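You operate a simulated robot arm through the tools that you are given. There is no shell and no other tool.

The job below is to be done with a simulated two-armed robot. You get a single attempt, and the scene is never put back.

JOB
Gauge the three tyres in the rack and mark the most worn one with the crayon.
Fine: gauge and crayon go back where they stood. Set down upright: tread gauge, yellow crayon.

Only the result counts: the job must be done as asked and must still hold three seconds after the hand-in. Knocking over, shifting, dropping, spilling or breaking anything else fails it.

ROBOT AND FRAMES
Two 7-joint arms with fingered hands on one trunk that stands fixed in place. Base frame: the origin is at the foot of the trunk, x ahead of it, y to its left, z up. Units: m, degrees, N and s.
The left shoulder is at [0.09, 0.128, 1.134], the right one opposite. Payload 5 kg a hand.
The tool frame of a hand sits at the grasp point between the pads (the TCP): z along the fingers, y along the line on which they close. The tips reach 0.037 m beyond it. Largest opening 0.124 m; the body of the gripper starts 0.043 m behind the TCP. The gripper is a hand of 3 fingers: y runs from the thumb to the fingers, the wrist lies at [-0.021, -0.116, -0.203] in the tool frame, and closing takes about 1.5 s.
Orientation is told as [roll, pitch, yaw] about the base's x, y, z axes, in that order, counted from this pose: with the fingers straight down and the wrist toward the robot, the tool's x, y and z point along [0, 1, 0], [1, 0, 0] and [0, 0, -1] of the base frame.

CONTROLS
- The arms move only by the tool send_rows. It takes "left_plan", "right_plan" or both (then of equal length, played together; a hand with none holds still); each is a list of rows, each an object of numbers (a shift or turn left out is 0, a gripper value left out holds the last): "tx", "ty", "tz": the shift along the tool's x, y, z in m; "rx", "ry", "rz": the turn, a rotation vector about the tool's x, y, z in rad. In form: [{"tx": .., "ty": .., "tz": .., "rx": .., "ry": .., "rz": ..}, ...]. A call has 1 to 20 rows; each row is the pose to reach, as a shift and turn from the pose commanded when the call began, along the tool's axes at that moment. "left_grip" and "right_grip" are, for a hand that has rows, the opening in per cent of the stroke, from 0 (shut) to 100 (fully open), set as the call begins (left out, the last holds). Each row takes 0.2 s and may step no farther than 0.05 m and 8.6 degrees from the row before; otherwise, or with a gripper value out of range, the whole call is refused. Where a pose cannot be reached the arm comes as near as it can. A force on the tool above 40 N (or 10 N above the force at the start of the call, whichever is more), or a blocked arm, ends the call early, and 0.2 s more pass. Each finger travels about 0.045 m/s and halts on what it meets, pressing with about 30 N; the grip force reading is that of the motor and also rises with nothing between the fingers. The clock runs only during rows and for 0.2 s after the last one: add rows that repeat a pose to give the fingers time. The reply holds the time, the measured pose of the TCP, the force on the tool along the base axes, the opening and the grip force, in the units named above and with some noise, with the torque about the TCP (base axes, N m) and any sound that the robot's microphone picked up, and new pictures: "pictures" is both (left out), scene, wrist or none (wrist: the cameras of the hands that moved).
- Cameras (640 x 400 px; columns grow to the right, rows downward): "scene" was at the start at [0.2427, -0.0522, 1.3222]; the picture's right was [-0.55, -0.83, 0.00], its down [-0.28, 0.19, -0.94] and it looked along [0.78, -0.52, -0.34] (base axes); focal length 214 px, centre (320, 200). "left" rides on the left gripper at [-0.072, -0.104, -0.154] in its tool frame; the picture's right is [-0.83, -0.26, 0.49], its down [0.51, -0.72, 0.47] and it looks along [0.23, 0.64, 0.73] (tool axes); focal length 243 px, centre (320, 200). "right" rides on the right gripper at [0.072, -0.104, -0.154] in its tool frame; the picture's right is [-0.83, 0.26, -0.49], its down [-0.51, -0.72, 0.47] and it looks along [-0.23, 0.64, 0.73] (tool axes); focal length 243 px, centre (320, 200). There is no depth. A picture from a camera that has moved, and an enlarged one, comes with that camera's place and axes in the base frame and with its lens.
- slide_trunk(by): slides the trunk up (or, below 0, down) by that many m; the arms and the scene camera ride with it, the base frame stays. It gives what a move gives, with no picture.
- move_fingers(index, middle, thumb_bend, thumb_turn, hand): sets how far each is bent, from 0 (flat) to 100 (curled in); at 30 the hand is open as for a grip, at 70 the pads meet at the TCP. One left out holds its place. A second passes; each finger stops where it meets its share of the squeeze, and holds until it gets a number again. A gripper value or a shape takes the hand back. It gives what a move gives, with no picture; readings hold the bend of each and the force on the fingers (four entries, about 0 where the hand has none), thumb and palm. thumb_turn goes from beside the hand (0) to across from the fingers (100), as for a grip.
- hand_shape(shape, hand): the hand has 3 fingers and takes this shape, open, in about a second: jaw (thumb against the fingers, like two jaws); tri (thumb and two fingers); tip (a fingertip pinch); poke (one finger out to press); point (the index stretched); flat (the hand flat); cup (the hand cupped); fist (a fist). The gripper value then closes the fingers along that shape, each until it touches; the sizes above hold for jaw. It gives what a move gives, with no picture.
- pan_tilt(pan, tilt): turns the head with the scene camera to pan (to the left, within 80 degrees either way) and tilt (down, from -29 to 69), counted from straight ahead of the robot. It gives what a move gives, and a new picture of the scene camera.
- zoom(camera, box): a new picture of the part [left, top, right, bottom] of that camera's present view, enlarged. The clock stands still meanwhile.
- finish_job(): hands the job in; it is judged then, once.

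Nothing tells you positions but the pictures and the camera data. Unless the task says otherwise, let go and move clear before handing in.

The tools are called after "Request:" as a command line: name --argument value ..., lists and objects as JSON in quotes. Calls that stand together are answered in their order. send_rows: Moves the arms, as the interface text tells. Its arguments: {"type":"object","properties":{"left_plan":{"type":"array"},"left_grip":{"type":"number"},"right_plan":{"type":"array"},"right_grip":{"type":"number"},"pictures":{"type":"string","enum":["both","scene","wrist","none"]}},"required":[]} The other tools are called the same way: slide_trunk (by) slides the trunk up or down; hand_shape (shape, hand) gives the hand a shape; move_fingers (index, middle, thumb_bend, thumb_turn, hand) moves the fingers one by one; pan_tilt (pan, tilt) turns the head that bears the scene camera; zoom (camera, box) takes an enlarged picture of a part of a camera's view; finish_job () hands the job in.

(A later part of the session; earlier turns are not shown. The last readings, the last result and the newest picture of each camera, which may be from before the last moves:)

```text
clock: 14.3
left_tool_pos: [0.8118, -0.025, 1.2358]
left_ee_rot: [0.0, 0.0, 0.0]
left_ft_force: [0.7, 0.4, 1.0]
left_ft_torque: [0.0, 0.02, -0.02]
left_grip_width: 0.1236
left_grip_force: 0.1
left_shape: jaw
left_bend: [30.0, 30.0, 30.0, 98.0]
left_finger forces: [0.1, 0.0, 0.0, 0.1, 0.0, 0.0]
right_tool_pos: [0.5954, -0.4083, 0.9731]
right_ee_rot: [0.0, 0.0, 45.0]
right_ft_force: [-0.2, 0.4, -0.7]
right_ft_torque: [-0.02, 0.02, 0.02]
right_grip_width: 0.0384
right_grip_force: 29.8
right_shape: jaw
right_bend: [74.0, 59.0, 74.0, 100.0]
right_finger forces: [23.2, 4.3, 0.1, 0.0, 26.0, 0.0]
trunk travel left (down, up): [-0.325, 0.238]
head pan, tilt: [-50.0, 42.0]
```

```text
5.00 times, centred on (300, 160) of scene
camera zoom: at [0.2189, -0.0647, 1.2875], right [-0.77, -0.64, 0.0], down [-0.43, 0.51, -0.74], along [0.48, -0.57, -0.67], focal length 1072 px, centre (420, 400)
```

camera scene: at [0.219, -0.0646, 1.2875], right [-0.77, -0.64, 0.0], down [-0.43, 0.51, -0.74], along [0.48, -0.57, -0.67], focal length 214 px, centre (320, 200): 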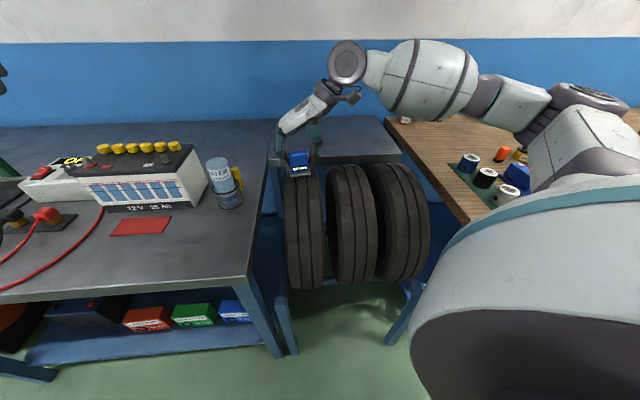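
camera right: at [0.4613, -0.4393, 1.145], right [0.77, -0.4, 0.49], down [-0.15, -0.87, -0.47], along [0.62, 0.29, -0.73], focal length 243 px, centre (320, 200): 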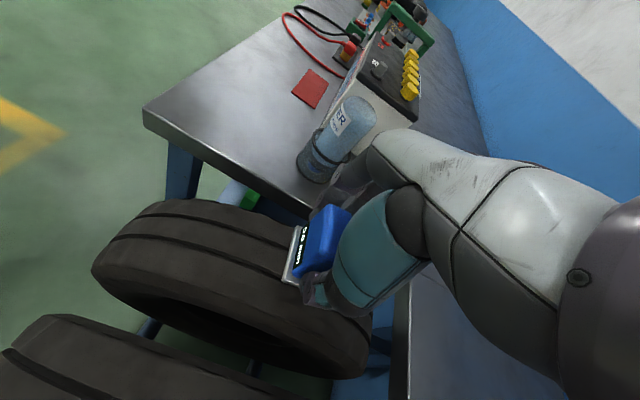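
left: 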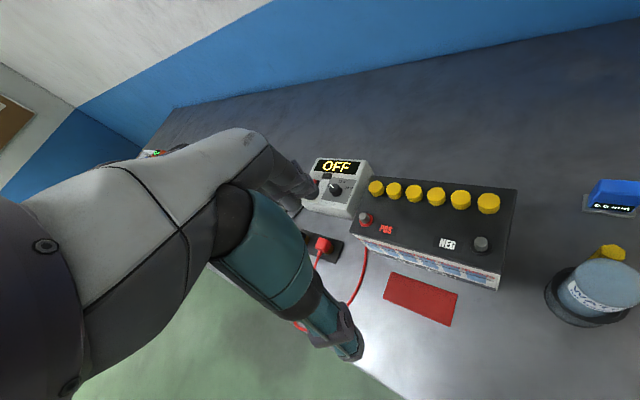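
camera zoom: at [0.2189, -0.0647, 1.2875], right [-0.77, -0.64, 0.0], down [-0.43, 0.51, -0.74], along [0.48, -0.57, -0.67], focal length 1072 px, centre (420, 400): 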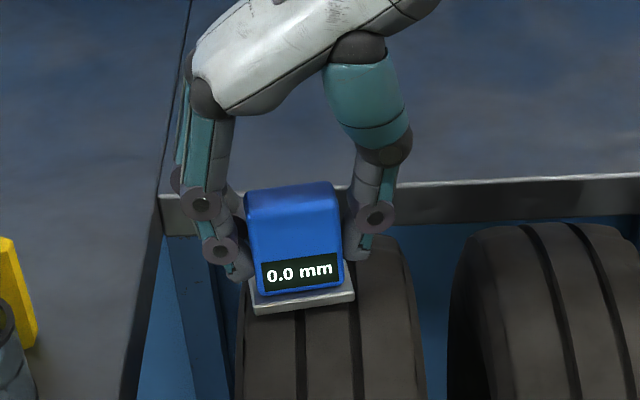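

Request:
send_rows --right_plan '[{"tz": 0.002}, {"tz": 0.004}, {"tz": 0.004}]' --pictures "none"

Request:
send_rows --right_plan '[{"tz": 0.0015}, {"tz": 0.003}, {"tz": 0.003}]' --pictures "none"

Request:
zoom --camera "scene" --box '[260, 120, 340, 200]'

```text
clock: 15.1
left_tool_pos: [0.8125, -0.0251, 1.235]
left_ee_rot: [0.0, -0.1, 0.0]
left_ft_force: [-0.4, -0.6, -0.8]
left_ft_torque: [-0.03, 0.02, 0.04]
left_grip_width: 0.1237
left_grip_force: 0.1
left_shape: jaw
left_bend: [30.0, 30.0, 30.0, 98.0]
left_finger forces: [0.0, 0.1, 0.1, 0.0, 0.0, 0.1]
right_tool_pos: [0.5951, -0.4088, 0.9689]
right_ee_rot: [-0.1, 0.0, 44.9]
right_ft_force: [0.4, 0.9, 0.6]
right_ft_torque: [-0.01, 0.0, -0.03]
right_grip_width: 0.0383
right_grip_force: 29.1
right_shape: jaw
right_bend: [74.0, 59.0, 74.0, 100.0]
right_finger forces: [23.2, 4.2, 0.0, 0.1, 26.0, 0.0]
trunk travel left (down, up): [-0.325, 0.238]
head pan, tilt: [-50.0, 42.0]
```

```text
clock: 15.9
left_tool_pos: [0.8117, -0.0248, 1.2346]
left_ee_rot: [0.1, 0.1, 0.0]
left_ft_force: [-0.2, -0.3, 0.0]
left_ft_torque: [-0.01, -0.01, -0.01]
left_grip_width: 0.1236
left_grip_force: 0.1
left_shape: jaw
left_bend: [30.0, 30.0, 30.0, 98.0]
left_finger forces: [0.0, 0.1, 0.0, 0.0, 0.1, 0.0]
right_tool_pos: [0.595, -0.4085, 0.9649]
right_ee_rot: [0.0, 0.0, 45.0]
right_ft_force: [0.5, -0.6, 0.2]
right_ft_torque: [-0.02, -0.01, 0.01]
right_grip_width: 0.0385
right_grip_force: 29.7
right_shape: jaw
right_bend: [74.0, 59.0, 74.0, 100.0]
right_finger forces: [23.2, 4.2, 0.0, 0.0, 25.9, 0.0]
trunk travel left (down, up): [-0.325, 0.238]
head pan, tilt: [-50.0, 42.0]
```

```text
5.00 times, centred on (300, 160) of scene
camera zoom: at [0.2189, -0.0647, 1.2875], right [-0.77, -0.64, 0.0], down [-0.43, 0.51, -0.74], along [0.48, -0.57, -0.67], focal length 1072 px, centre (420, 400)
```

zoom: 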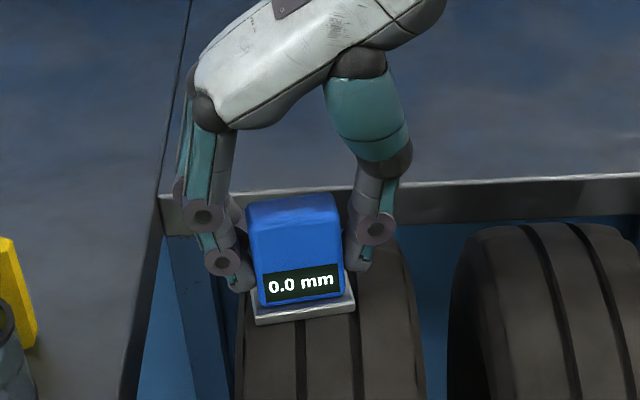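

Request:
send_rows --right_plan '[{"tz": 0.0015}, {"tz": 0.003}, {"tz": 0.003}]' --pictures "none"

Request:
send_rows --right_plan '[{"tz": 0.0015}, {"tz": 0.003}, {"tz": 0.003}]' --pictures "none"

Request:
zoom --camera "scene" --box '[260, 120, 340, 200]'

Request:
zoom --camera "right" --box '[220, 160, 380, 320]'

```text
clock: 16.7
left_tool_pos: [0.8122, -0.0257, 1.2359]
left_ee_rot: [0.1, -0.1, 0.0]
left_ft_force: [-0.1, 0.3, -0.4]
left_ft_torque: [0.0, -0.02, 0.0]
left_grip_width: 0.1236
left_grip_force: 0.1
left_shape: jaw
left_bend: [30.0, 30.0, 30.0, 98.0]
left_finger forces: [0.1, 0.0, 0.0, 0.0, 0.0, 0.0]
right_tool_pos: [0.594, -0.4093, 0.9625]
right_ee_rot: [-0.2, -0.1, 45.0]
right_ft_force: [2.8, -4.1, 11.3]
right_ft_torque: [0.12, -0.15, -0.1]
right_grip_width: 0.0384
right_grip_force: 30.2
right_shape: jaw
right_bend: [74.0, 59.0, 74.0, 100.0]
right_finger forces: [23.2, 6.2, 0.0, 0.0, 27.5, 0.1]
trunk travel left (down, up): [-0.325, 0.238]
head pan, tilt: [-50.0, 42.0]
```

```text
clock: 17.5
left_tool_pos: [0.8107, -0.0234, 1.2369]
left_ee_rot: [0.0, -0.2, 0.0]
left_ft_force: [0.1, 0.0, -0.2]
left_ft_torque: [0.0, 0.0, 0.02]
left_grip_width: 0.1236
left_grip_force: 0.1
left_shape: jaw
left_bend: [30.0, 30.0, 30.0, 98.0]
left_finger forces: [0.1, 0.0, 0.0, 0.0, 0.0, 0.0]
right_tool_pos: [0.5927, -0.4092, 0.9618]
right_ee_rot: [-0.3, -0.1, 45.0]
right_ft_force: [7.4, -6.3, 34.7]
right_ft_torque: [0.2, -0.36, -0.21]
right_grip_width: 0.039
right_grip_force: 30.3
right_shape: jaw
right_bend: [74.0, 59.0, 74.0, 100.0]
right_finger forces: [26.7, 9.7, 0.0, 0.0, 31.0, 0.0]
trunk travel left (down, up): [-0.325, 0.238]
head pan, tilt: [-50.0, 42.0]
```

```text
5.00 times, centred on (300, 160) of scene
camera zoom: at [0.2168, -0.0635, 1.2881], right [-0.77, -0.64, 0.0], down [-0.43, 0.51, -0.74], along [0.48, -0.57, -0.67], focal length 1072 px, centre (420, 400)
```

zoom: 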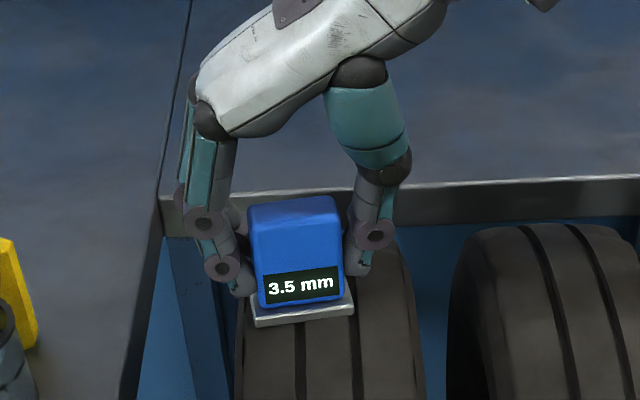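

```text
2.50 times, centred on (300, 240) of right
camera zoom: at [0.4681, -0.4305, 1.1147], right [0.77, -0.4, 0.5], down [-0.15, -0.87, -0.47], along [0.62, 0.29, -0.73], focal length 606 px, centre (370, 100)
```

zoom: 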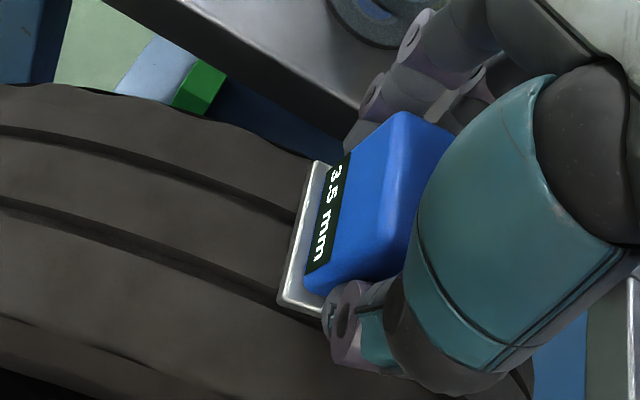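

Tyre 1 reads 3.5 mm. I'll lift off and move along the rack to a hover above tyre 2.

Request:
send_rows --right_plan '[{"tz": -0.01}, {"tz": -0.04}, {"ty": -0.03, "tx": 0.004, "tz": -0.06}, {"ty": -0.07, "tx": 0.01, "tz": -0.06}, {"ty": -0.11, "tx": 0.01, "tz": -0.06}, {"ty": -0.146, "tx": 0.01, "tz": -0.055}, {"ty": -0.146, "tx": 0.01, "tz": -0.03}, {"ty": -0.146, "tx": 0.01, "tz": -0.03}]'

Request:
zoom --camera "scene" --box '[300, 110, 400, 210]'

Request:
zoom --camera "right" --box '[200, 140, 400, 340]'

```text
clock: 19.3
left_tool_pos: [0.8121, -0.0253, 1.2353]
left_ee_rot: [0.1, 0.0, 0.1]
left_ft_force: [0.6, 0.2, 0.5]
left_ft_torque: [0.0, -0.02, 0.02]
left_grip_width: 0.1239
left_grip_force: 0.1
left_shape: jaw
left_bend: [30.0, 30.0, 30.0, 98.0]
left_finger forces: [0.0, 0.0, 0.1, 0.0, 0.0, 0.0]
right_tool_pos: [0.4855, -0.507, 0.99]
right_ee_rot: [0.0, 0.0, 45.0]
right_ft_force: [0.1, 0.2, -0.6]
right_ft_torque: [-0.03, 0.03, 0.02]
right_grip_width: 0.0385
right_grip_force: 30.5
right_shape: jaw
right_bend: [74.0, 59.0, 74.0, 100.0]
right_finger forces: [23.0, 4.3, 0.1, 0.0, 25.9, 0.1]
trunk travel left (down, up): [-0.325, 0.238]
head pan, tilt: [-50.0, 42.0]
camera scene: at [0.2186, -0.065, 1.2876], right [-0.77, -0.64, 0.0], down [-0.43, 0.51, -0.74], along [0.48, -0.57, -0.67], focal length 214 px, centre (320, 200)
camera right: at [0.3594, -0.5282, 1.1433], right [0.77, -0.4, 0.49], down [-0.15, -0.87, -0.47], along [0.62, 0.29, -0.73], focal length 243 px, centre (320, 200)
```

scene: 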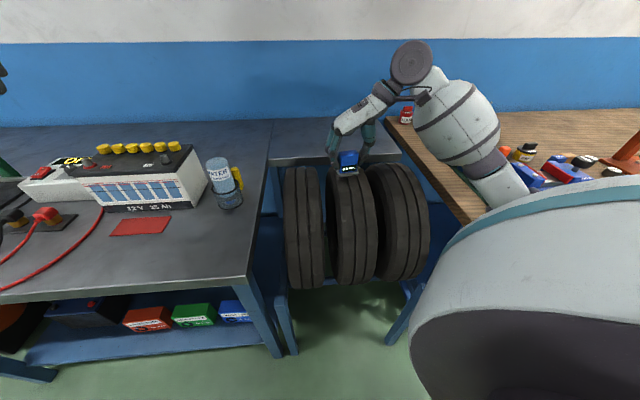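
right: 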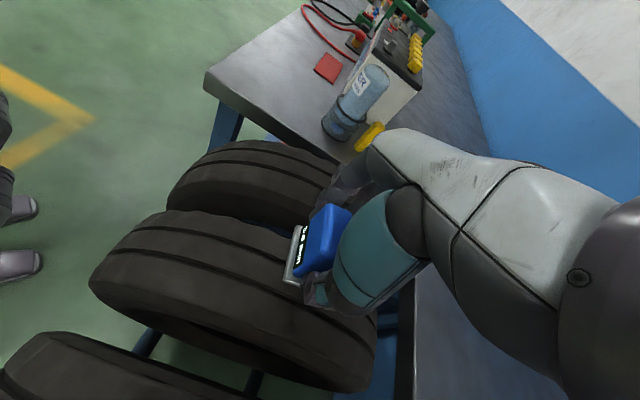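

```text
4.00 times, centred on (350, 160) of scene
camera zoom: at [0.2186, -0.065, 1.2876], right [-0.77, -0.64, 0.0], down [-0.43, 0.51, -0.74], along [0.48, -0.57, -0.67], focal length 858 px, centre (200, 360)
```

zoom: 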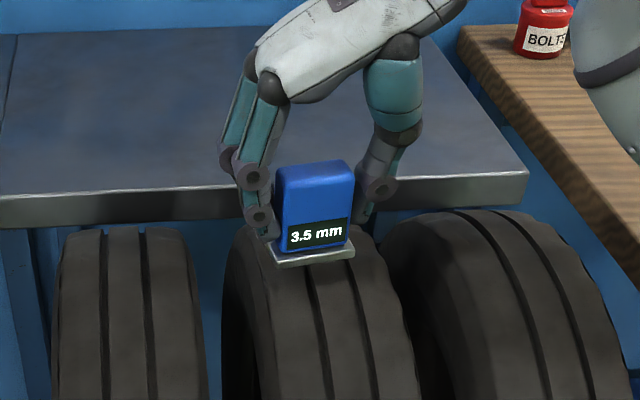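

```text
2.00 times, centred on (300, 240) of right
camera zoom: at [0.3594, -0.5282, 1.1433], right [0.77, -0.4, 0.49], down [-0.15, -0.87, -0.47], along [0.62, 0.29, -0.73], focal length 485 px, centre (360, 120)
```

zoom: 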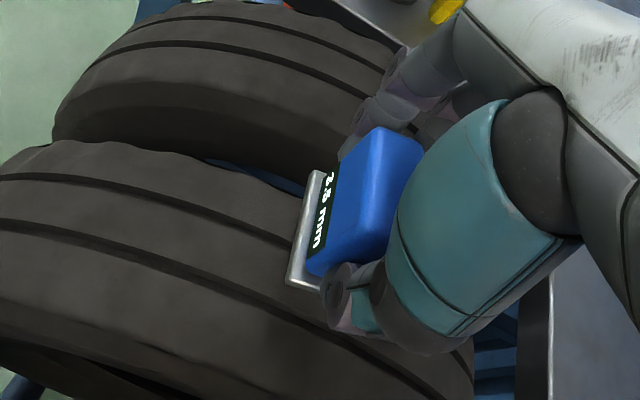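

The display holds its last reading (3.5). I'll creep down on tyre 2's left groove and watch it change.

Request:
send_rows --right_plan '[{"ty": -0.003, "tz": 0.012}, {"ty": -0.003, "tz": 0.02}, {"ty": -0.003, "tz": 0.023}, {"ty": -0.003, "tz": 0.023}]' --pictures "none"

Request:
send_rows --right_plan '[{"tz": 0.0015}, {"tz": 0.003}, {"tz": 0.003}]' --pictures "none"

Request:
zoom --camera "scene" --box '[310, 120, 390, 200]'

```text
clock: 20.3
left_tool_pos: [0.8111, -0.0201, 1.2368]
left_ee_rot: [-0.4, -0.1, -0.1]
left_ft_force: [-0.1, -0.6, -0.1]
left_ft_torque: [-0.02, 0.01, -0.03]
left_grip_width: 0.1238
left_grip_force: 0.0
left_shape: jaw
left_bend: [30.0, 30.0, 30.0, 98.0]
left_finger forces: [0.0, 0.0, 0.0, 0.0, 0.0, 0.1]
right_tool_pos: [0.4829, -0.5048, 0.9689]
right_ee_rot: [-0.3, 0.1, 44.9]
right_ft_force: [0.8, 0.9, -0.6]
right_ft_torque: [-0.02, 0.0, 0.02]
right_grip_width: 0.039
right_grip_force: 30.0
right_shape: jaw
right_bend: [74.0, 59.0, 74.0, 100.0]
right_finger forces: [23.1, 4.1, 0.0, 0.0, 25.8, 0.0]
trunk travel left (down, up): [-0.325, 0.238]
head pan, tilt: [-50.0, 42.0]
```

```text
clock: 21.1
left_tool_pos: [0.8118, -0.0212, 1.2361]
left_ee_rot: [-0.2, 0.1, 0.0]
left_ft_force: [0.2, -0.4, -0.2]
left_ft_torque: [0.03, 0.0, -0.02]
left_grip_width: 0.1241
left_grip_force: 0.1
left_shape: jaw
left_bend: [30.0, 30.0, 30.0, 98.0]
left_finger forces: [0.0, 0.0, 0.0, 0.1, 0.1, 0.0]
right_tool_pos: [0.4824, -0.5038, 0.9637]
right_ee_rot: [0.0, 0.1, 45.0]
right_ft_force: [-0.1, 0.2, -1.1]
right_ft_torque: [0.01, 0.02, 0.03]
right_grip_width: 0.0388
right_grip_force: 29.9
right_shape: jaw
right_bend: [74.0, 59.0, 74.0, 100.0]
right_finger forces: [23.1, 4.2, 0.0, 0.0, 25.8, 0.0]
trunk travel left (down, up): [-0.325, 0.238]
head pan, tilt: [-50.0, 42.0]
```

```text
5.00 times, centred on (350, 160) of scene
camera zoom: at [0.2185, -0.0606, 1.2877], right [-0.77, -0.64, 0.0], down [-0.43, 0.51, -0.74], along [0.48, -0.57, -0.67], focal length 1072 px, centre (170, 400)
```

zoom: 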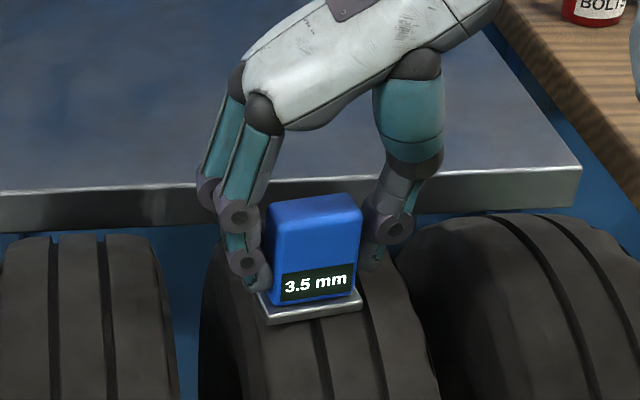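

The head camera and left arm shifted about 4 mm sideways without tool force, so the right elbow may be touching something. I'll check the area around the elbow before going on.

Request:
zoom --camera "scene" --box '[380, 60, 640, 300]'

Request:
pan_tilt --pan -75 --tilt 35

```text
1.67 times, centred on (510, 180) of scene
camera zoom: at [0.2185, -0.0606, 1.2877], right [-0.77, -0.64, 0.0], down [-0.43, 0.51, -0.74], along [0.48, -0.57, -0.67], focal length 358 px, centre (3, 233)
```

zoom: 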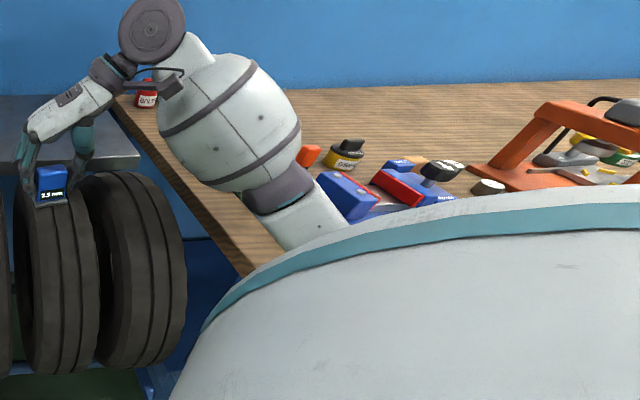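

```text
clock: 21.9
left_tool_pos: [0.8107, -0.0219, 1.2361]
left_ee_rot: [-0.2, -0.1, 0.0]
left_ft_force: [0.2, 0.2, 0.1]
left_ft_torque: [0.01, 0.05, 0.01]
left_grip_width: 0.1236
left_grip_force: 0.1
left_shape: jaw
left_bend: [30.0, 30.0, 30.0, 98.0]
left_finger forces: [0.1, 0.1, 0.0, 0.0, 0.0, 0.0]
right_tool_pos: [0.4821, -0.5044, 0.9648]
right_ee_rot: [-0.2, 0.0, 45.0]
right_ft_force: [0.1, -0.4, -1.5]
right_ft_torque: [0.02, 0.01, 0.0]
right_grip_width: 0.0388
right_grip_force: 29.9
right_shape: jaw
right_bend: [74.0, 59.0, 74.0, 100.0]
right_finger forces: [23.1, 4.2, 0.0, 0.1, 25.9, 0.0]
trunk travel left (down, up): [-0.325, 0.238]
head pan, tilt: [-75.0, 35.0]
camera scene: at [0.187, -0.0821, 1.2984], right [-0.97, -0.26, 0.0], down [-0.15, 0.55, -0.82], along [0.21, -0.79, -0.57], focal length 214 px, centre (320, 200)
```

scene: 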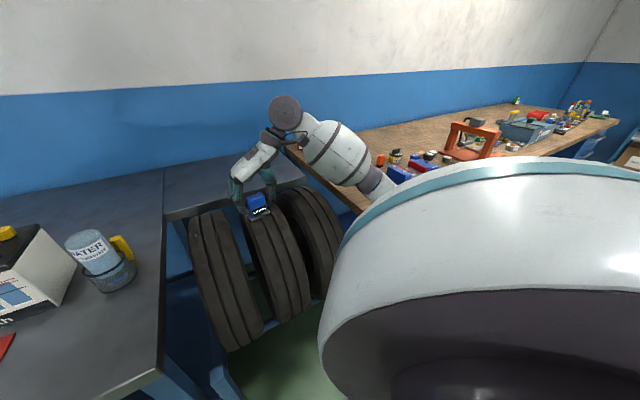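

The view of the elbow is blocked, so I'll be cautious. I'll lift the hand back to where there was no contact, then raise the trunk so the elbow rides higher.

Request:
send_rows --right_plan '[{"tz": -0.02}, {"tz": -0.05}, {"tz": -0.08}, {"tz": -0.08}]'

Request:
pan_tilt --pan -80 --tilt 60

```text
clock: 22.9
left_tool_pos: [0.8119, -0.025, 1.2359]
left_ee_rot: [0.0, 0.0, -0.1]
left_ft_force: [0.3, -0.4, 0.5]
left_ft_torque: [0.01, -0.01, -0.02]
left_grip_width: 0.1237
left_grip_force: 0.0
left_shape: jaw
left_bend: [30.0, 30.0, 30.0, 98.0]
left_finger forces: [0.1, 0.1, 0.0, 0.1, 0.0, 0.1]
right_tool_pos: [0.4834, -0.5066, 1.043]
right_ee_rot: [0.1, 0.0, 45.0]
right_ft_force: [0.0, 0.1, -0.1]
right_ft_torque: [0.01, 0.01, 0.03]
right_grip_width: 0.0386
right_grip_force: 29.7
right_shape: jaw
right_bend: [74.0, 59.0, 74.0, 100.0]
right_finger forces: [23.2, 4.1, 0.0, 0.0, 25.9, 0.0]
trunk travel left (down, up): [-0.325, 0.238]
head pan, tilt: [-75.0, 35.0]
camera scene: at [0.1879, -0.0856, 1.298], right [-0.97, -0.26, 0.0], down [-0.15, 0.55, -0.82], along [0.21, -0.79, -0.57], focal length 214 px, centre (320, 200)
camera right: at [0.3575, -0.529, 1.1965], right [0.77, -0.4, 0.49], down [-0.15, -0.87, -0.47], along [0.62, 0.29, -0.73], focal length 243 px, centre (320, 200)
```

scene: 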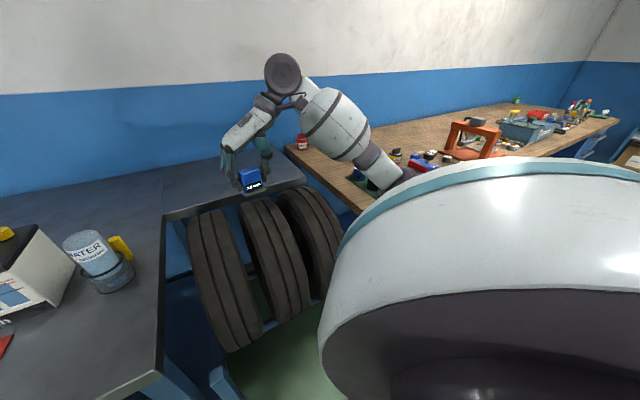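
right: 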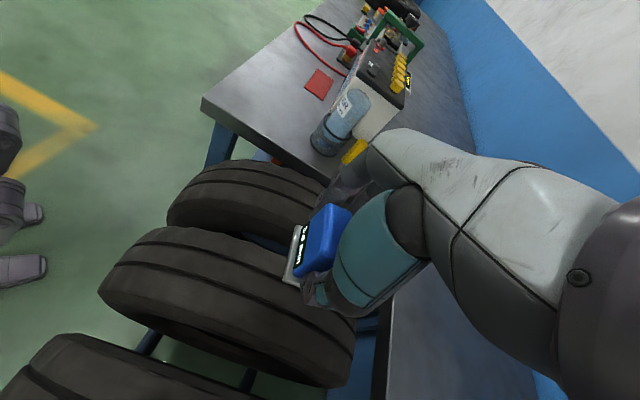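

```text
clock: 23.8
left_tool_pos: [0.8115, -0.0249, 1.2341]
left_ee_rot: [0.0, 0.0, 0.0]
left_ft_force: [0.3, -0.6, -0.6]
left_ft_torque: [-0.01, 0.0, -0.01]
left_grip_width: 0.1237
left_grip_force: 0.0
left_shape: jaw
left_bend: [30.0, 30.0, 30.0, 98.0]
left_finger forces: [0.0, 0.1, 0.0, 0.0, 0.0, 0.0]
right_tool_pos: [0.4833, -0.5074, 1.0422]
right_ee_rot: [0.0, 0.0, 45.0]
right_ft_force: [0.1, -0.3, -0.4]
right_ft_torque: [0.0, 0.03, 0.03]
right_grip_width: 0.0387
right_grip_force: 29.3
right_shape: jaw
right_bend: [74.0, 59.0, 74.0, 100.0]
right_finger forces: [23.2, 4.1, 0.0, 0.0, 25.8, 0.1]
trunk travel left (down, up): [-0.325, 0.238]
head pan, tilt: [-80.0, 60.0]
camera scene: at [0.1767, -0.0664, 1.2638], right [-0.98, -0.17, 0.0], down [-0.15, 0.85, -0.5], along [0.09, -0.49, -0.87], focal length 214 px, centre (320, 200)
```

scene: 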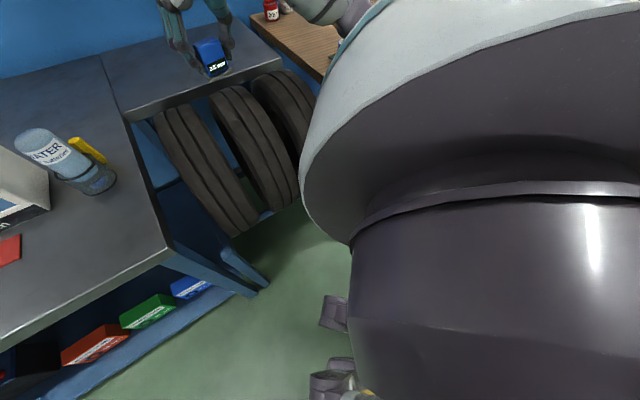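

The sway vanished once the hand was raised. I'll raise the trunk by 0.15 m and check that the bench items haven't moved.

Request:
slide_trunk --by 0.15

Request:
pan_tilt --pan -65 --tilt 42

```text
clock: 25.6
left_tool_pos: [0.8134, -0.0252, 1.3831]
left_ee_rot: [0.1, 0.0, -0.1]
left_ft_force: [-0.3, 0.5, -0.7]
left_ft_torque: [0.02, 0.02, 0.01]
left_grip_width: 0.1236
left_grip_force: 0.1
left_shape: jaw
left_bend: [30.0, 30.0, 30.0, 98.0]
left_finger forces: [0.1, 0.1, 0.1, 0.0, 0.0, 0.0]
right_tool_pos: [0.4829, -0.5064, 1.1921]
right_ee_rot: [0.0, 0.1, 45.0]
right_ft_force: [0.5, 0.0, -0.3]
right_ft_torque: [0.01, -0.01, 0.03]
right_grip_width: 0.0388
right_grip_force: 29.4
right_shape: jaw
right_bend: [74.0, 59.0, 74.0, 100.0]
right_finger forces: [23.2, 4.1, 0.0, 0.0, 25.7, 0.0]
trunk travel left (down, up): [-0.475, 0.088]
head pan, tilt: [-80.0, 60.0]
```

```text
clock: 26.4
left_tool_pos: [0.8129, -0.0259, 1.3849]
left_ee_rot: [0.0, 0.0, -0.1]
left_ft_force: [0.3, -0.9, 0.0]
left_ft_torque: [-0.02, -0.02, 0.01]
left_grip_width: 0.1237
left_grip_force: 0.0
left_shape: jaw
left_bend: [30.0, 30.0, 30.0, 98.0]
left_finger forces: [0.1, 0.1, 0.0, 0.0, 0.1, 0.0]
right_tool_pos: [0.4821, -0.5085, 1.1927]
right_ee_rot: [-0.1, 0.0, 45.0]
right_ft_force: [-0.4, 0.1, -1.9]
right_ft_torque: [-0.02, 0.02, 0.03]
right_grip_width: 0.0387
right_grip_force: 30.0
right_shape: jaw
right_bend: [74.0, 59.0, 74.0, 100.0]
right_finger forces: [23.2, 4.1, 0.0, 0.0, 25.8, 0.1]
trunk travel left (down, up): [-0.475, 0.088]
head pan, tilt: [-65.0, 42.0]
camera scene: at [0.1511, -0.0765, 1.4507], right [-0.91, -0.42, 0.0], down [-0.28, 0.61, -0.74], along [0.31, -0.67, -0.67], focal length 214 px, centre (320, 200)
```

scene: 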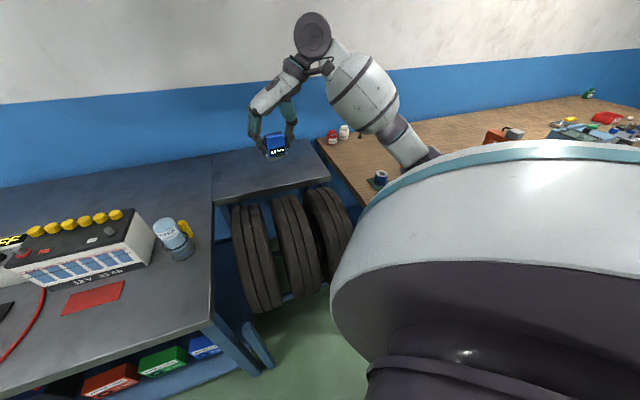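

Request:
pan_tilt --pan -50 --tilt 48

Request:
send_rows --right_plan '[{"tz": 0.04}, {"tz": 0.08}, {"tz": 0.12}, {"tz": 0.16}, {"tz": 0.195}, {"tz": 0.195}]'

Request:
zoom --camera "scene" --box '[280, 100, 380, 200]'

Request:
zoom --camera "right" --box '[200, 140, 400, 340]'

```text
clock: 27.2
left_tool_pos: [0.8107, -0.0258, 1.3852]
left_ee_rot: [0.0, -0.1, 0.0]
left_ft_force: [-1.0, 1.0, 0.2]
left_ft_torque: [0.03, -0.02, 0.02]
left_grip_width: 0.1237
left_grip_force: 0.1
left_shape: jaw
left_bend: [30.0, 30.0, 30.0, 98.0]
left_finger forces: [0.0, 0.0, 0.1, 0.0, 0.1, 0.0]
right_tool_pos: [0.4822, -0.5068, 1.1923]
right_ee_rot: [0.1, -0.1, 45.0]
right_ft_force: [0.0, -0.2, -0.2]
right_ft_torque: [0.0, -0.01, 0.05]
right_grip_width: 0.0387
right_grip_force: 30.5
right_shape: jaw
right_bend: [74.0, 59.0, 74.0, 100.0]
right_finger forces: [23.3, 4.1, 0.0, 0.0, 25.9, 0.0]
trunk travel left (down, up): [-0.475, 0.088]
head pan, tilt: [-50.0, 48.0]
camera scene: at [0.1664, -0.0611, 1.4423], right [-0.77, -0.64, 0.0], down [-0.48, 0.57, -0.67], along [0.43, -0.51, -0.74], focal length 214 px, centre (320, 200)
```

scene: 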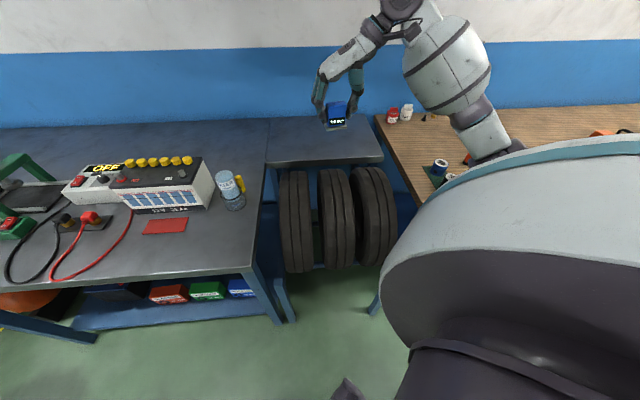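

```text
clock: 28.6
left_tool_pos: [0.8125, -0.0253, 1.3854]
left_ee_rot: [0.0, 0.1, 0.1]
left_ft_force: [0.1, 0.7, -0.4]
left_ft_torque: [0.02, 0.0, 0.03]
left_grip_width: 0.1239
left_grip_force: 0.0
left_shape: jaw
left_bend: [30.0, 30.0, 30.0, 98.0]
left_finger forces: [0.0, 0.0, 0.1, 0.1, 0.0, 0.1]
right_tool_pos: [0.4823, -0.5058, 0.9977]
right_ee_rot: [-0.1, 0.1, 44.9]
right_ft_force: [-0.6, 0.3, -0.4]
right_ft_torque: [-0.02, -0.03, -0.02]
right_grip_width: 0.0389
right_grip_force: 30.1
right_shape: jaw
right_bend: [74.0, 59.0, 74.0, 100.0]
right_finger forces: [23.1, 4.1, 0.1, 0.0, 25.7, 0.0]
trunk travel left (down, up): [-0.475, 0.088]
head pan, tilt: [-50.0, 48.0]
camera scene: at [0.1664, -0.0608, 1.4423], right [-0.77, -0.64, 0.0], down [-0.48, 0.57, -0.67], along [0.43, -0.51, -0.74], focal length 214 px, centre (320, 200)
camera right: at [0.3582, -0.5283, 1.1509], right [0.77, -0.4, 0.49], down [-0.15, -0.87, -0.47], along [0.62, 0.29, -0.73], focal length 243 px, centre (320, 200)
```

scene: 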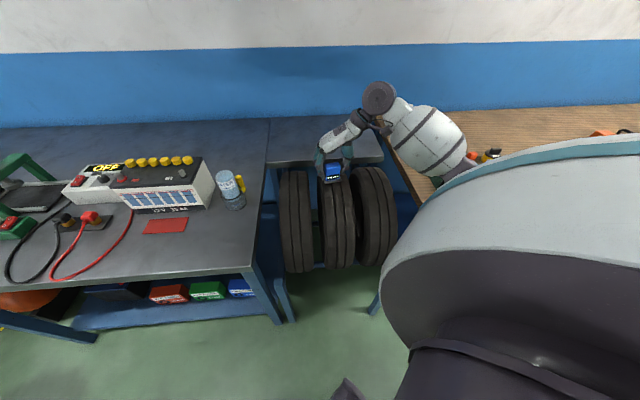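
right: 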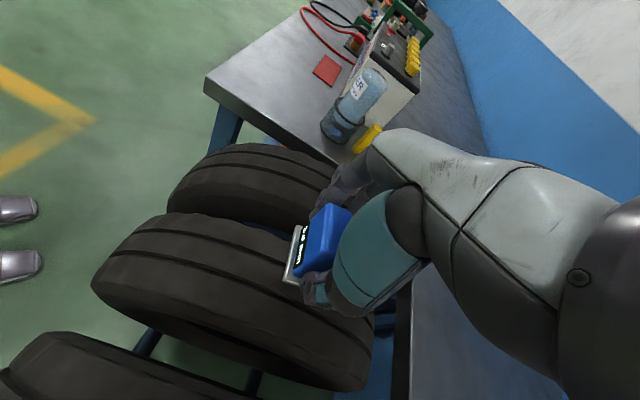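

```text
4.00 times, centred on (330, 150) of scene
camera zoom: at [0.1664, -0.0608, 1.4423], right [-0.77, -0.64, 0.0], down [-0.48, 0.57, -0.67], along [0.43, -0.51, -0.74], focal length 858 px, centre (280, 400)
```

zoom: 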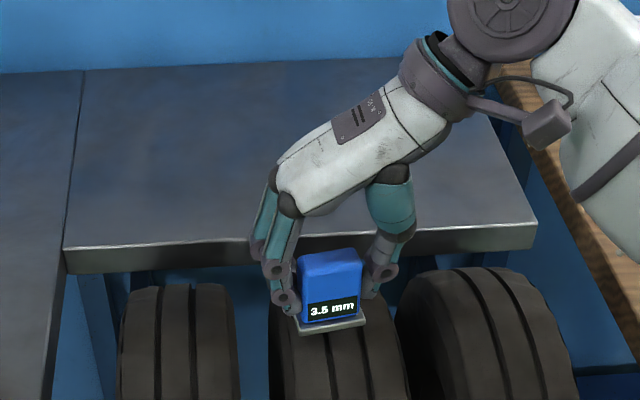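

```text
2.00 times, centred on (300, 240) of right
camera zoom: at [0.3582, -0.5283, 1.1509], right [0.77, -0.4, 0.49], down [-0.15, -0.87, -0.47], along [0.62, 0.29, -0.73], focal length 485 px, centre (360, 120)
```

zoom: 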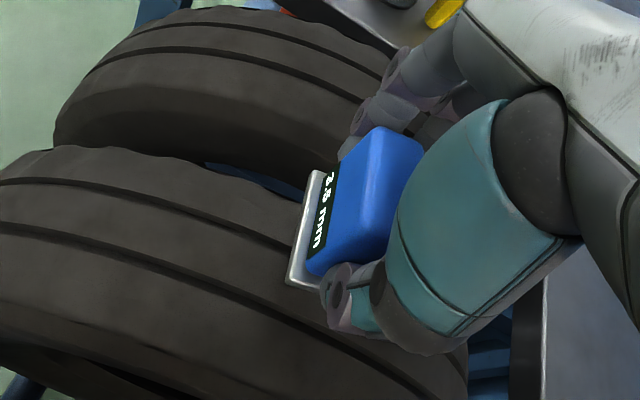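

No sway now. I'll descend on tyre 2's left groove.

Request:
send_rows --right_plan '[{"tz": 0.015}, {"tz": 0.027}, {"tz": 0.031}, {"tz": 0.031}]' --pictures "none"

Request:
send_rows --right_plan '[{"tz": 0.0015}, {"tz": 0.003}, {"tz": 0.003}]' --pictures "none"

Request:
zoom --camera "scene" --box '[290, 120, 370, 200]'

```text
clock: 29.6
left_tool_pos: [0.813, -0.0248, 1.3848]
left_ee_rot: [0.1, 0.1, 0.0]
left_ft_force: [-0.3, -0.8, 0.6]
left_ft_torque: [0.0, 0.03, -0.02]
left_grip_width: 0.1239
left_grip_force: 0.0
left_shape: jaw
left_bend: [30.0, 30.0, 30.0, 98.0]
left_finger forces: [0.0, 0.0, 0.0, 0.0, 0.1, 0.0]
right_tool_pos: [0.4831, -0.5056, 0.965]
right_ee_rot: [0.0, 0.0, 45.0]
right_ft_force: [-0.5, 1.0, -0.8]
right_ft_torque: [-0.02, -0.01, -0.04]
right_grip_width: 0.0386
right_grip_force: 30.0
right_shape: jaw
right_bend: [74.0, 59.0, 74.0, 100.0]
right_finger forces: [23.3, 4.0, 0.0, 0.1, 25.8, 0.0]
trunk travel left (down, up): [-0.475, 0.088]
head pan, tilt: [-50.0, 48.0]
```

```text
clock: 30.4
left_tool_pos: [0.8123, -0.0248, 1.3852]
left_ee_rot: [-0.1, 0.0, 0.0]
left_ft_force: [-0.3, 0.2, -0.1]
left_ft_torque: [0.01, 0.01, -0.01]
left_grip_width: 0.1233
left_grip_force: 0.1
left_shape: jaw
left_bend: [30.0, 30.0, 30.0, 98.0]
left_finger forces: [0.0, 0.1, 0.0, 0.1, 0.1, 0.1]
right_tool_pos: [0.4839, -0.5078, 0.9638]
right_ee_rot: [-0.1, -0.1, 45.0]
right_ft_force: [-0.2, -0.3, -1.3]
right_ft_torque: [0.0, 0.01, 0.01]
right_grip_width: 0.0385
right_grip_force: 30.1
right_shape: jaw
right_bend: [74.0, 59.0, 74.0, 100.0]
right_finger forces: [23.2, 4.1, 0.1, 0.0, 25.7, 0.1]
trunk travel left (down, up): [-0.475, 0.088]
head pan, tilt: [-50.0, 48.0]
```

```text
5.00 times, centred on (330, 160) of scene
camera zoom: at [0.1665, -0.061, 1.4423], right [-0.77, -0.64, 0.0], down [-0.48, 0.57, -0.67], along [0.43, -0.51, -0.74], focal length 1072 px, centre (270, 400)
```

zoom: 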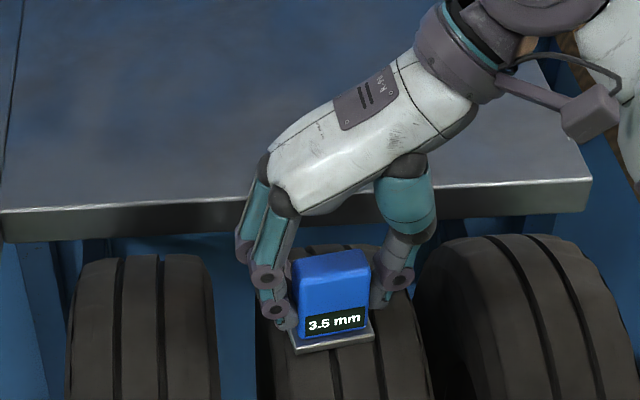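

Request:
send_rows --right_plan '[{"tz": 0.0015}, {"tz": 0.003}, {"tz": 0.003}]' --pictures "none"

Request:
send_rows --right_plan '[{"tz": 0.001}, {"tz": 0.002}, {"tz": 0.002}]' --pictures "none"

Request:
zoom --camera "scene" --box '[310, 160, 350, 190]'

```text
clock: 31.2
left_tool_pos: [0.8112, -0.0244, 1.385]
left_ee_rot: [0.0, 0.0, 0.0]
left_ft_force: [-0.6, 0.2, 0.6]
left_ft_torque: [-0.03, -0.04, -0.02]
left_grip_width: 0.1237
left_grip_force: 0.0
left_shape: jaw
left_bend: [30.0, 30.0, 30.0, 98.0]
left_finger forces: [0.0, 0.1, 0.0, 0.1, 0.1, 0.0]
right_tool_pos: [0.4832, -0.5068, 0.963]
right_ee_rot: [-0.3, -0.1, 45.0]
right_ft_force: [1.3, -0.8, 12.8]
right_ft_torque: [0.2, -0.12, -0.06]
right_grip_width: 0.0389
right_grip_force: 30.2
right_shape: jaw
right_bend: [74.0, 59.0, 74.0, 100.0]
right_finger forces: [24.0, 5.2, 0.0, 0.1, 26.8, 0.1]
trunk travel left (down, up): [-0.475, 0.088]
head pan, tilt: [-50.0, 48.0]
```

```text
clock: 32.0
left_tool_pos: [0.8099, -0.0234, 1.3872]
left_ee_rot: [-0.1, 0.0, 0.1]
left_ft_force: [0.4, -0.2, 0.7]
left_ft_torque: [-0.02, 0.01, -0.03]
left_grip_width: 0.1235
left_grip_force: 0.1
left_shape: jaw
left_bend: [30.0, 30.0, 30.0, 98.0]
left_finger forces: [0.0, 0.0, 0.0, 0.1, 0.1, 0.0]
right_tool_pos: [0.4828, -0.5065, 0.9602]
right_ee_rot: [-0.3, -0.1, 44.9]
right_ft_force: [6.1, -6.4, 32.0]
right_ft_torque: [0.18, -0.32, -0.14]
right_grip_width: 0.0391
right_grip_force: 30.5
right_shape: jaw
right_bend: [74.0, 59.0, 74.0, 100.0]
right_finger forces: [26.2, 9.3, 0.1, 0.1, 30.9, 0.0]
trunk travel left (down, up): [-0.475, 0.088]
head pan, tilt: [-50.0, 48.0]
```

```text
13.33 times, centred on (330, 175) of scene
camera zoom: at [0.1648, -0.0596, 1.4428], right [-0.77, -0.64, 0.0], down [-0.48, 0.57, -0.67], along [0.43, -0.51, -0.74], focal length 2860 px, centre (187, 533)
```

zoom: 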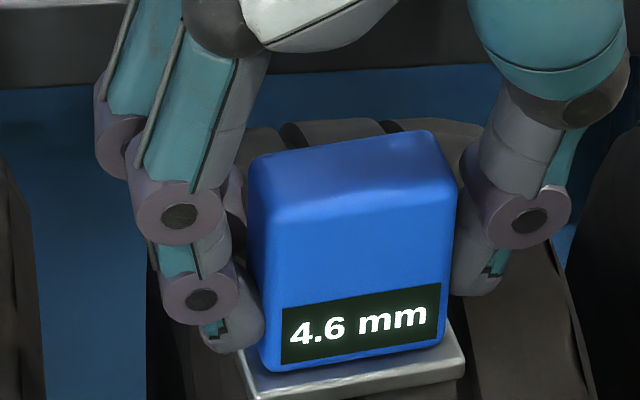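

Tyre 2 reads 4.6 mm. I'll lift, raise the trunk further for elbow clearance, and go to tyre 3.

Request:
send_rows --right_plan '[{"tz": -0.01}, {"tz": -0.05}, {"tz": -0.09}, {"tz": -0.12}, {"tz": -0.12}]' --pictures "none"

Request:
slide_trunk --by 0.08

Request:
pan_tilt --pan -60 --tilt 48

```text
clock: 33.2
left_tool_pos: [0.8128, -0.0236, 1.3856]
left_ee_rot: [0.0, 0.0, 0.0]
left_ft_force: [-0.7, 0.2, -0.4]
left_ft_torque: [-0.01, -0.02, 0.01]
left_grip_width: 0.124
left_grip_force: 0.1
left_shape: jaw
left_bend: [30.0, 30.0, 30.0, 98.0]
left_finger forces: [0.0, 0.0, 0.0, 0.1, 0.0, 0.0]
right_tool_pos: [0.4825, -0.509, 1.0799]
right_ee_rot: [0.0, 0.1, 45.1]
right_ft_force: [0.4, -0.3, -0.9]
right_ft_torque: [-0.04, 0.0, 0.01]
right_grip_width: 0.0386
right_grip_force: 30.3
right_shape: jaw
right_bend: [74.0, 59.0, 74.0, 100.0]
right_finger forces: [23.4, 4.4, 0.0, 0.0, 25.8, 0.1]
trunk travel left (down, up): [-0.475, 0.088]
head pan, tilt: [-50.0, 48.0]
```

```text
clock: 34.3
left_tool_pos: [0.8132, -0.026, 1.4607]
left_ee_rot: [0.0, 0.3, 0.0]
left_ft_force: [-1.1, -0.2, -1.3]
left_ft_torque: [0.03, 0.0, 0.02]
left_grip_width: 0.124
left_grip_force: 0.0
left_shape: jaw
left_bend: [30.0, 30.0, 30.0, 98.0]
left_finger forces: [0.0, 0.1, 0.0, 0.0, 0.1, 0.0]
right_tool_pos: [0.4831, -0.5084, 1.1558]
right_ee_rot: [0.1, 0.0, 45.1]
right_ft_force: [-0.3, -0.1, -1.5]
right_ft_torque: [0.03, 0.06, -0.02]
right_grip_width: 0.0387
right_grip_force: 30.0
right_shape: jaw
right_bend: [74.0, 59.0, 74.0, 100.0]
right_finger forces: [23.5, 4.5, 0.0, 0.0, 25.8, 0.0]
trunk travel left (down, up): [-0.555, 0.008]
head pan, tilt: [-50.0, 48.0]
```

```text
clock: 35.1
left_tool_pos: [0.8139, -0.0247, 1.4636]
left_ee_rot: [0.0, 0.1, -0.1]
left_ft_force: [0.1, 0.2, 0.2]
left_ft_torque: [0.01, 0.02, 0.02]
left_grip_width: 0.124
left_grip_force: 0.1
left_shape: jaw
left_bend: [30.0, 30.0, 30.0, 98.0]
left_finger forces: [0.0, 0.1, 0.0, 0.1, 0.1, 0.1]
right_tool_pos: [0.4827, -0.5072, 1.158]
right_ee_rot: [0.0, 0.0, 44.9]
right_ft_force: [0.1, -0.9, -1.6]
right_ft_torque: [0.04, 0.02, 0.01]
right_grip_width: 0.0389
right_grip_force: 30.4
right_shape: jaw
right_bend: [74.0, 59.0, 74.0, 100.0]
right_finger forces: [23.5, 4.4, 0.0, 0.0, 25.8, 0.0]
trunk travel left (down, up): [-0.555, 0.008]
head pan, tilt: [-60.0, 48.0]
camera scene: at [0.0804, -0.069, 1.5397], right [-0.87, -0.5, 0.0], down [-0.37, 0.64, -0.67], along [0.33, -0.58, -0.74], focal length 214 px, centre (320, 200)
```

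scene: 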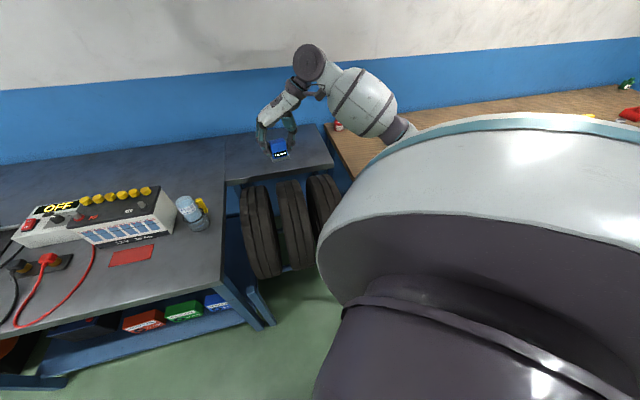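

Request:
send_rows --right_plan '[{"ty": -0.037}, {"ty": -0.073}, {"ty": -0.11}, {"ty": -0.146}, {"ty": -0.146, "tz": 0.04}, {"ty": -0.146, "tz": 0.08}, {"ty": -0.146, "tz": 0.12}, {"ty": -0.146, "tz": 0.15}, {"ty": -0.146, "tz": 0.15}]'

Request:
zoom --camera "right" --box '[200, 140, 400, 340]'

Request:
zoom --camera "scene" --box '[240, 110, 380, 220]'

```text
clock: 37.1
left_tool_pos: [0.8137, -0.0252, 1.466]
left_ee_rot: [0.0, -0.1, -0.1]
left_ft_force: [0.6, 0.2, -0.5]
left_ft_torque: [0.0, -0.02, 0.01]
left_grip_width: 0.1236
left_grip_force: 0.1
left_shape: jaw
left_bend: [30.0, 30.0, 30.0, 98.0]
left_finger forces: [0.0, 0.1, 0.1, 0.0, 0.1, 0.0]
right_tool_pos: [0.3794, -0.6096, 1.0084]
right_ee_rot: [-0.1, 0.0, 45.0]
right_ft_force: [0.0, -0.5, -0.7]
right_ft_torque: [0.0, -0.01, 0.0]
right_grip_width: 0.0386
right_grip_force: 30.1
right_shape: jaw
right_bend: [74.0, 59.0, 74.0, 100.0]
right_finger forces: [23.5, 4.1, 0.0, 0.0, 25.6, 0.0]
trunk travel left (down, up): [-0.555, 0.008]
head pan, tilt: [-60.0, 48.0]
camera scene: at [0.079, -0.0687, 1.5399], right [-0.87, -0.5, 0.0], down [-0.37, 0.64, -0.67], along [0.33, -0.58, -0.74], focal length 214 px, centre (320, 200)
camera right: at [0.2543, -0.6324, 1.1612], right [0.77, -0.4, 0.49], down [-0.15, -0.87, -0.47], along [0.62, 0.29, -0.73], focal length 243 px, centre (320, 200)
```

scene: 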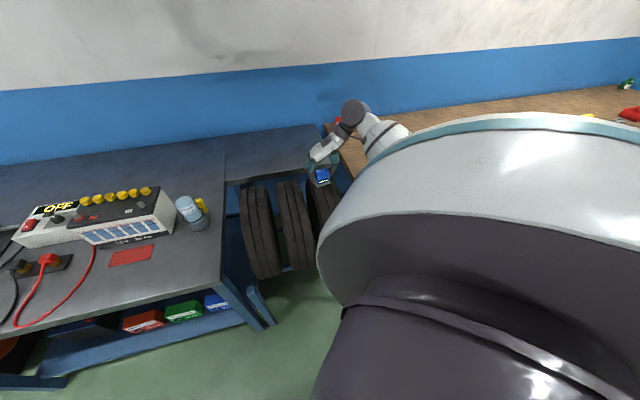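
right: 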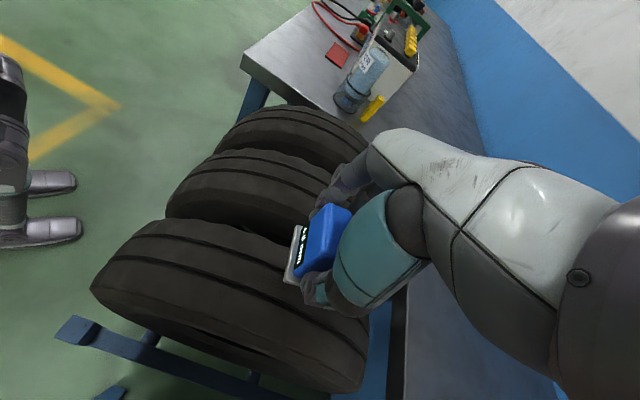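

```text
2.00 times, centred on (300, 240) of right
camera zoom: at [0.2543, -0.6324, 1.1612], right [0.77, -0.4, 0.49], down [-0.15, -0.87, -0.47], along [0.62, 0.29, -0.73], focal length 485 px, centre (360, 120)
```

zoom: 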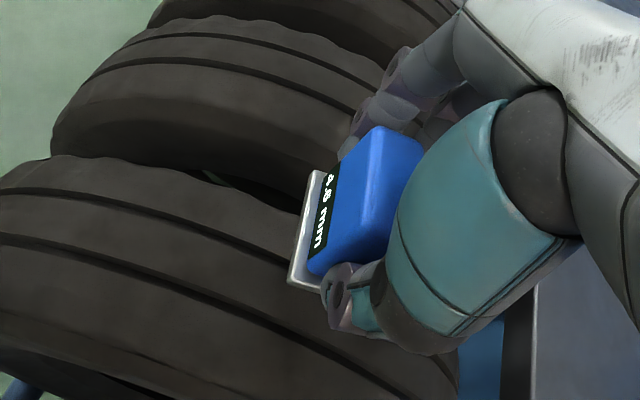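

```text
3.64 times, centred on (310, 165) of scene
camera zoom: at [0.079, -0.0687, 1.5399], right [-0.87, -0.5, 0.0], down [-0.37, 0.64, -0.67], along [0.33, -0.58, -0.74], focal length 780 px, centre (356, 327)
```

zoom: 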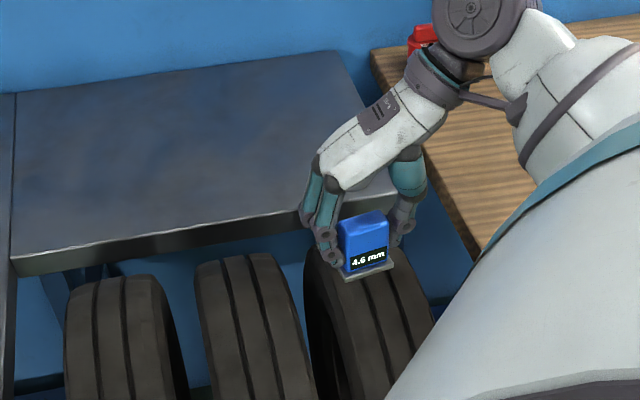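

Request:
send_rows --right_plan '[{"tz": 0.015}, {"tz": 0.03}, {"tz": 0.04}, {"tz": 0.042}, {"tz": 0.042}]' --pictures "none"

Request:
send_rows --right_plan '[{"tz": 0.0015}, {"tz": 0.003}, {"tz": 0.003}]' --pictures "none"

Request:
zoom --camera "scene" --box '[290, 150, 350, 200]'

```text
clock: 38.3
left_tool_pos: [0.8126, -0.0257, 1.465]
left_ee_rot: [0.0, 0.0, 0.0]
left_ft_force: [-1.1, -1.1, 0.8]
left_ft_torque: [0.03, -0.03, -0.01]
left_grip_width: 0.1237
left_grip_force: 0.1
left_shape: jaw
left_bend: [30.0, 30.0, 30.0, 98.0]
left_finger forces: [0.0, 0.0, 0.0, 0.1, 0.0, 0.1]
right_tool_pos: [0.3792, -0.611, 0.9671]
right_ee_rot: [-0.1, 0.0, 45.1]
right_ft_force: [0.2, -0.4, -0.7]
right_ft_torque: [-0.03, 0.03, 0.03]
right_grip_width: 0.0386
right_grip_force: 29.9
right_shape: jaw
right_bend: [74.0, 59.0, 74.0, 100.0]
right_finger forces: [23.5, 4.2, 0.0, 0.0, 25.5, 0.1]
trunk travel left (down, up): [-0.555, 0.008]
head pan, tilt: [-60.0, 48.0]
```

```text
clock: 39.1
left_tool_pos: [0.8127, -0.0247, 1.466]
left_ee_rot: [-0.1, 0.1, 0.1]
left_ft_force: [-0.2, -0.1, -0.2]
left_ft_torque: [0.0, 0.0, 0.02]
left_grip_width: 0.1238
left_grip_force: 0.0
left_shape: jaw
left_bend: [30.0, 30.0, 30.0, 98.0]
left_finger forces: [0.1, 0.0, 0.2, 0.0, 0.0, 0.0]
right_tool_pos: [0.3785, -0.6106, 0.9639]
right_ee_rot: [0.0, 0.1, 44.9]
right_ft_force: [-0.2, -0.4, -0.2]
right_ft_torque: [0.0, -0.02, -0.02]
right_grip_width: 0.0384
right_grip_force: 29.9
right_shape: jaw
right_bend: [74.0, 59.0, 74.0, 100.0]
right_finger forces: [23.4, 4.3, 0.0, 0.0, 25.7, 0.0]
trunk travel left (down, up): [-0.555, 0.008]
head pan, tilt: [-60.0, 48.0]
```

```text
8.00 times, centred on (320, 175) of scene
camera zoom: at [0.0789, -0.0689, 1.5399], right [-0.87, -0.5, 0.0], down [-0.37, 0.64, -0.67], along [0.33, -0.58, -0.74], focal length 1716 px, centre (320, 400)
```

zoom: 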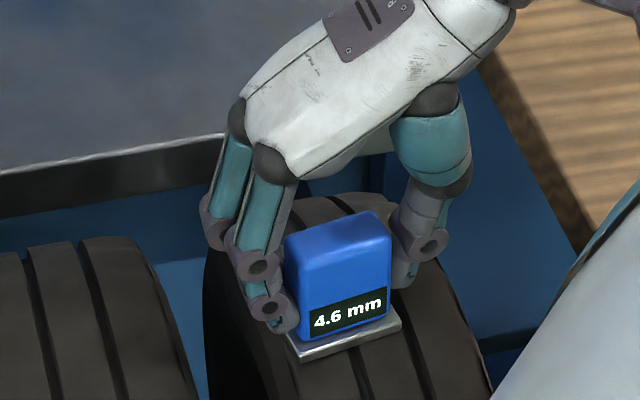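

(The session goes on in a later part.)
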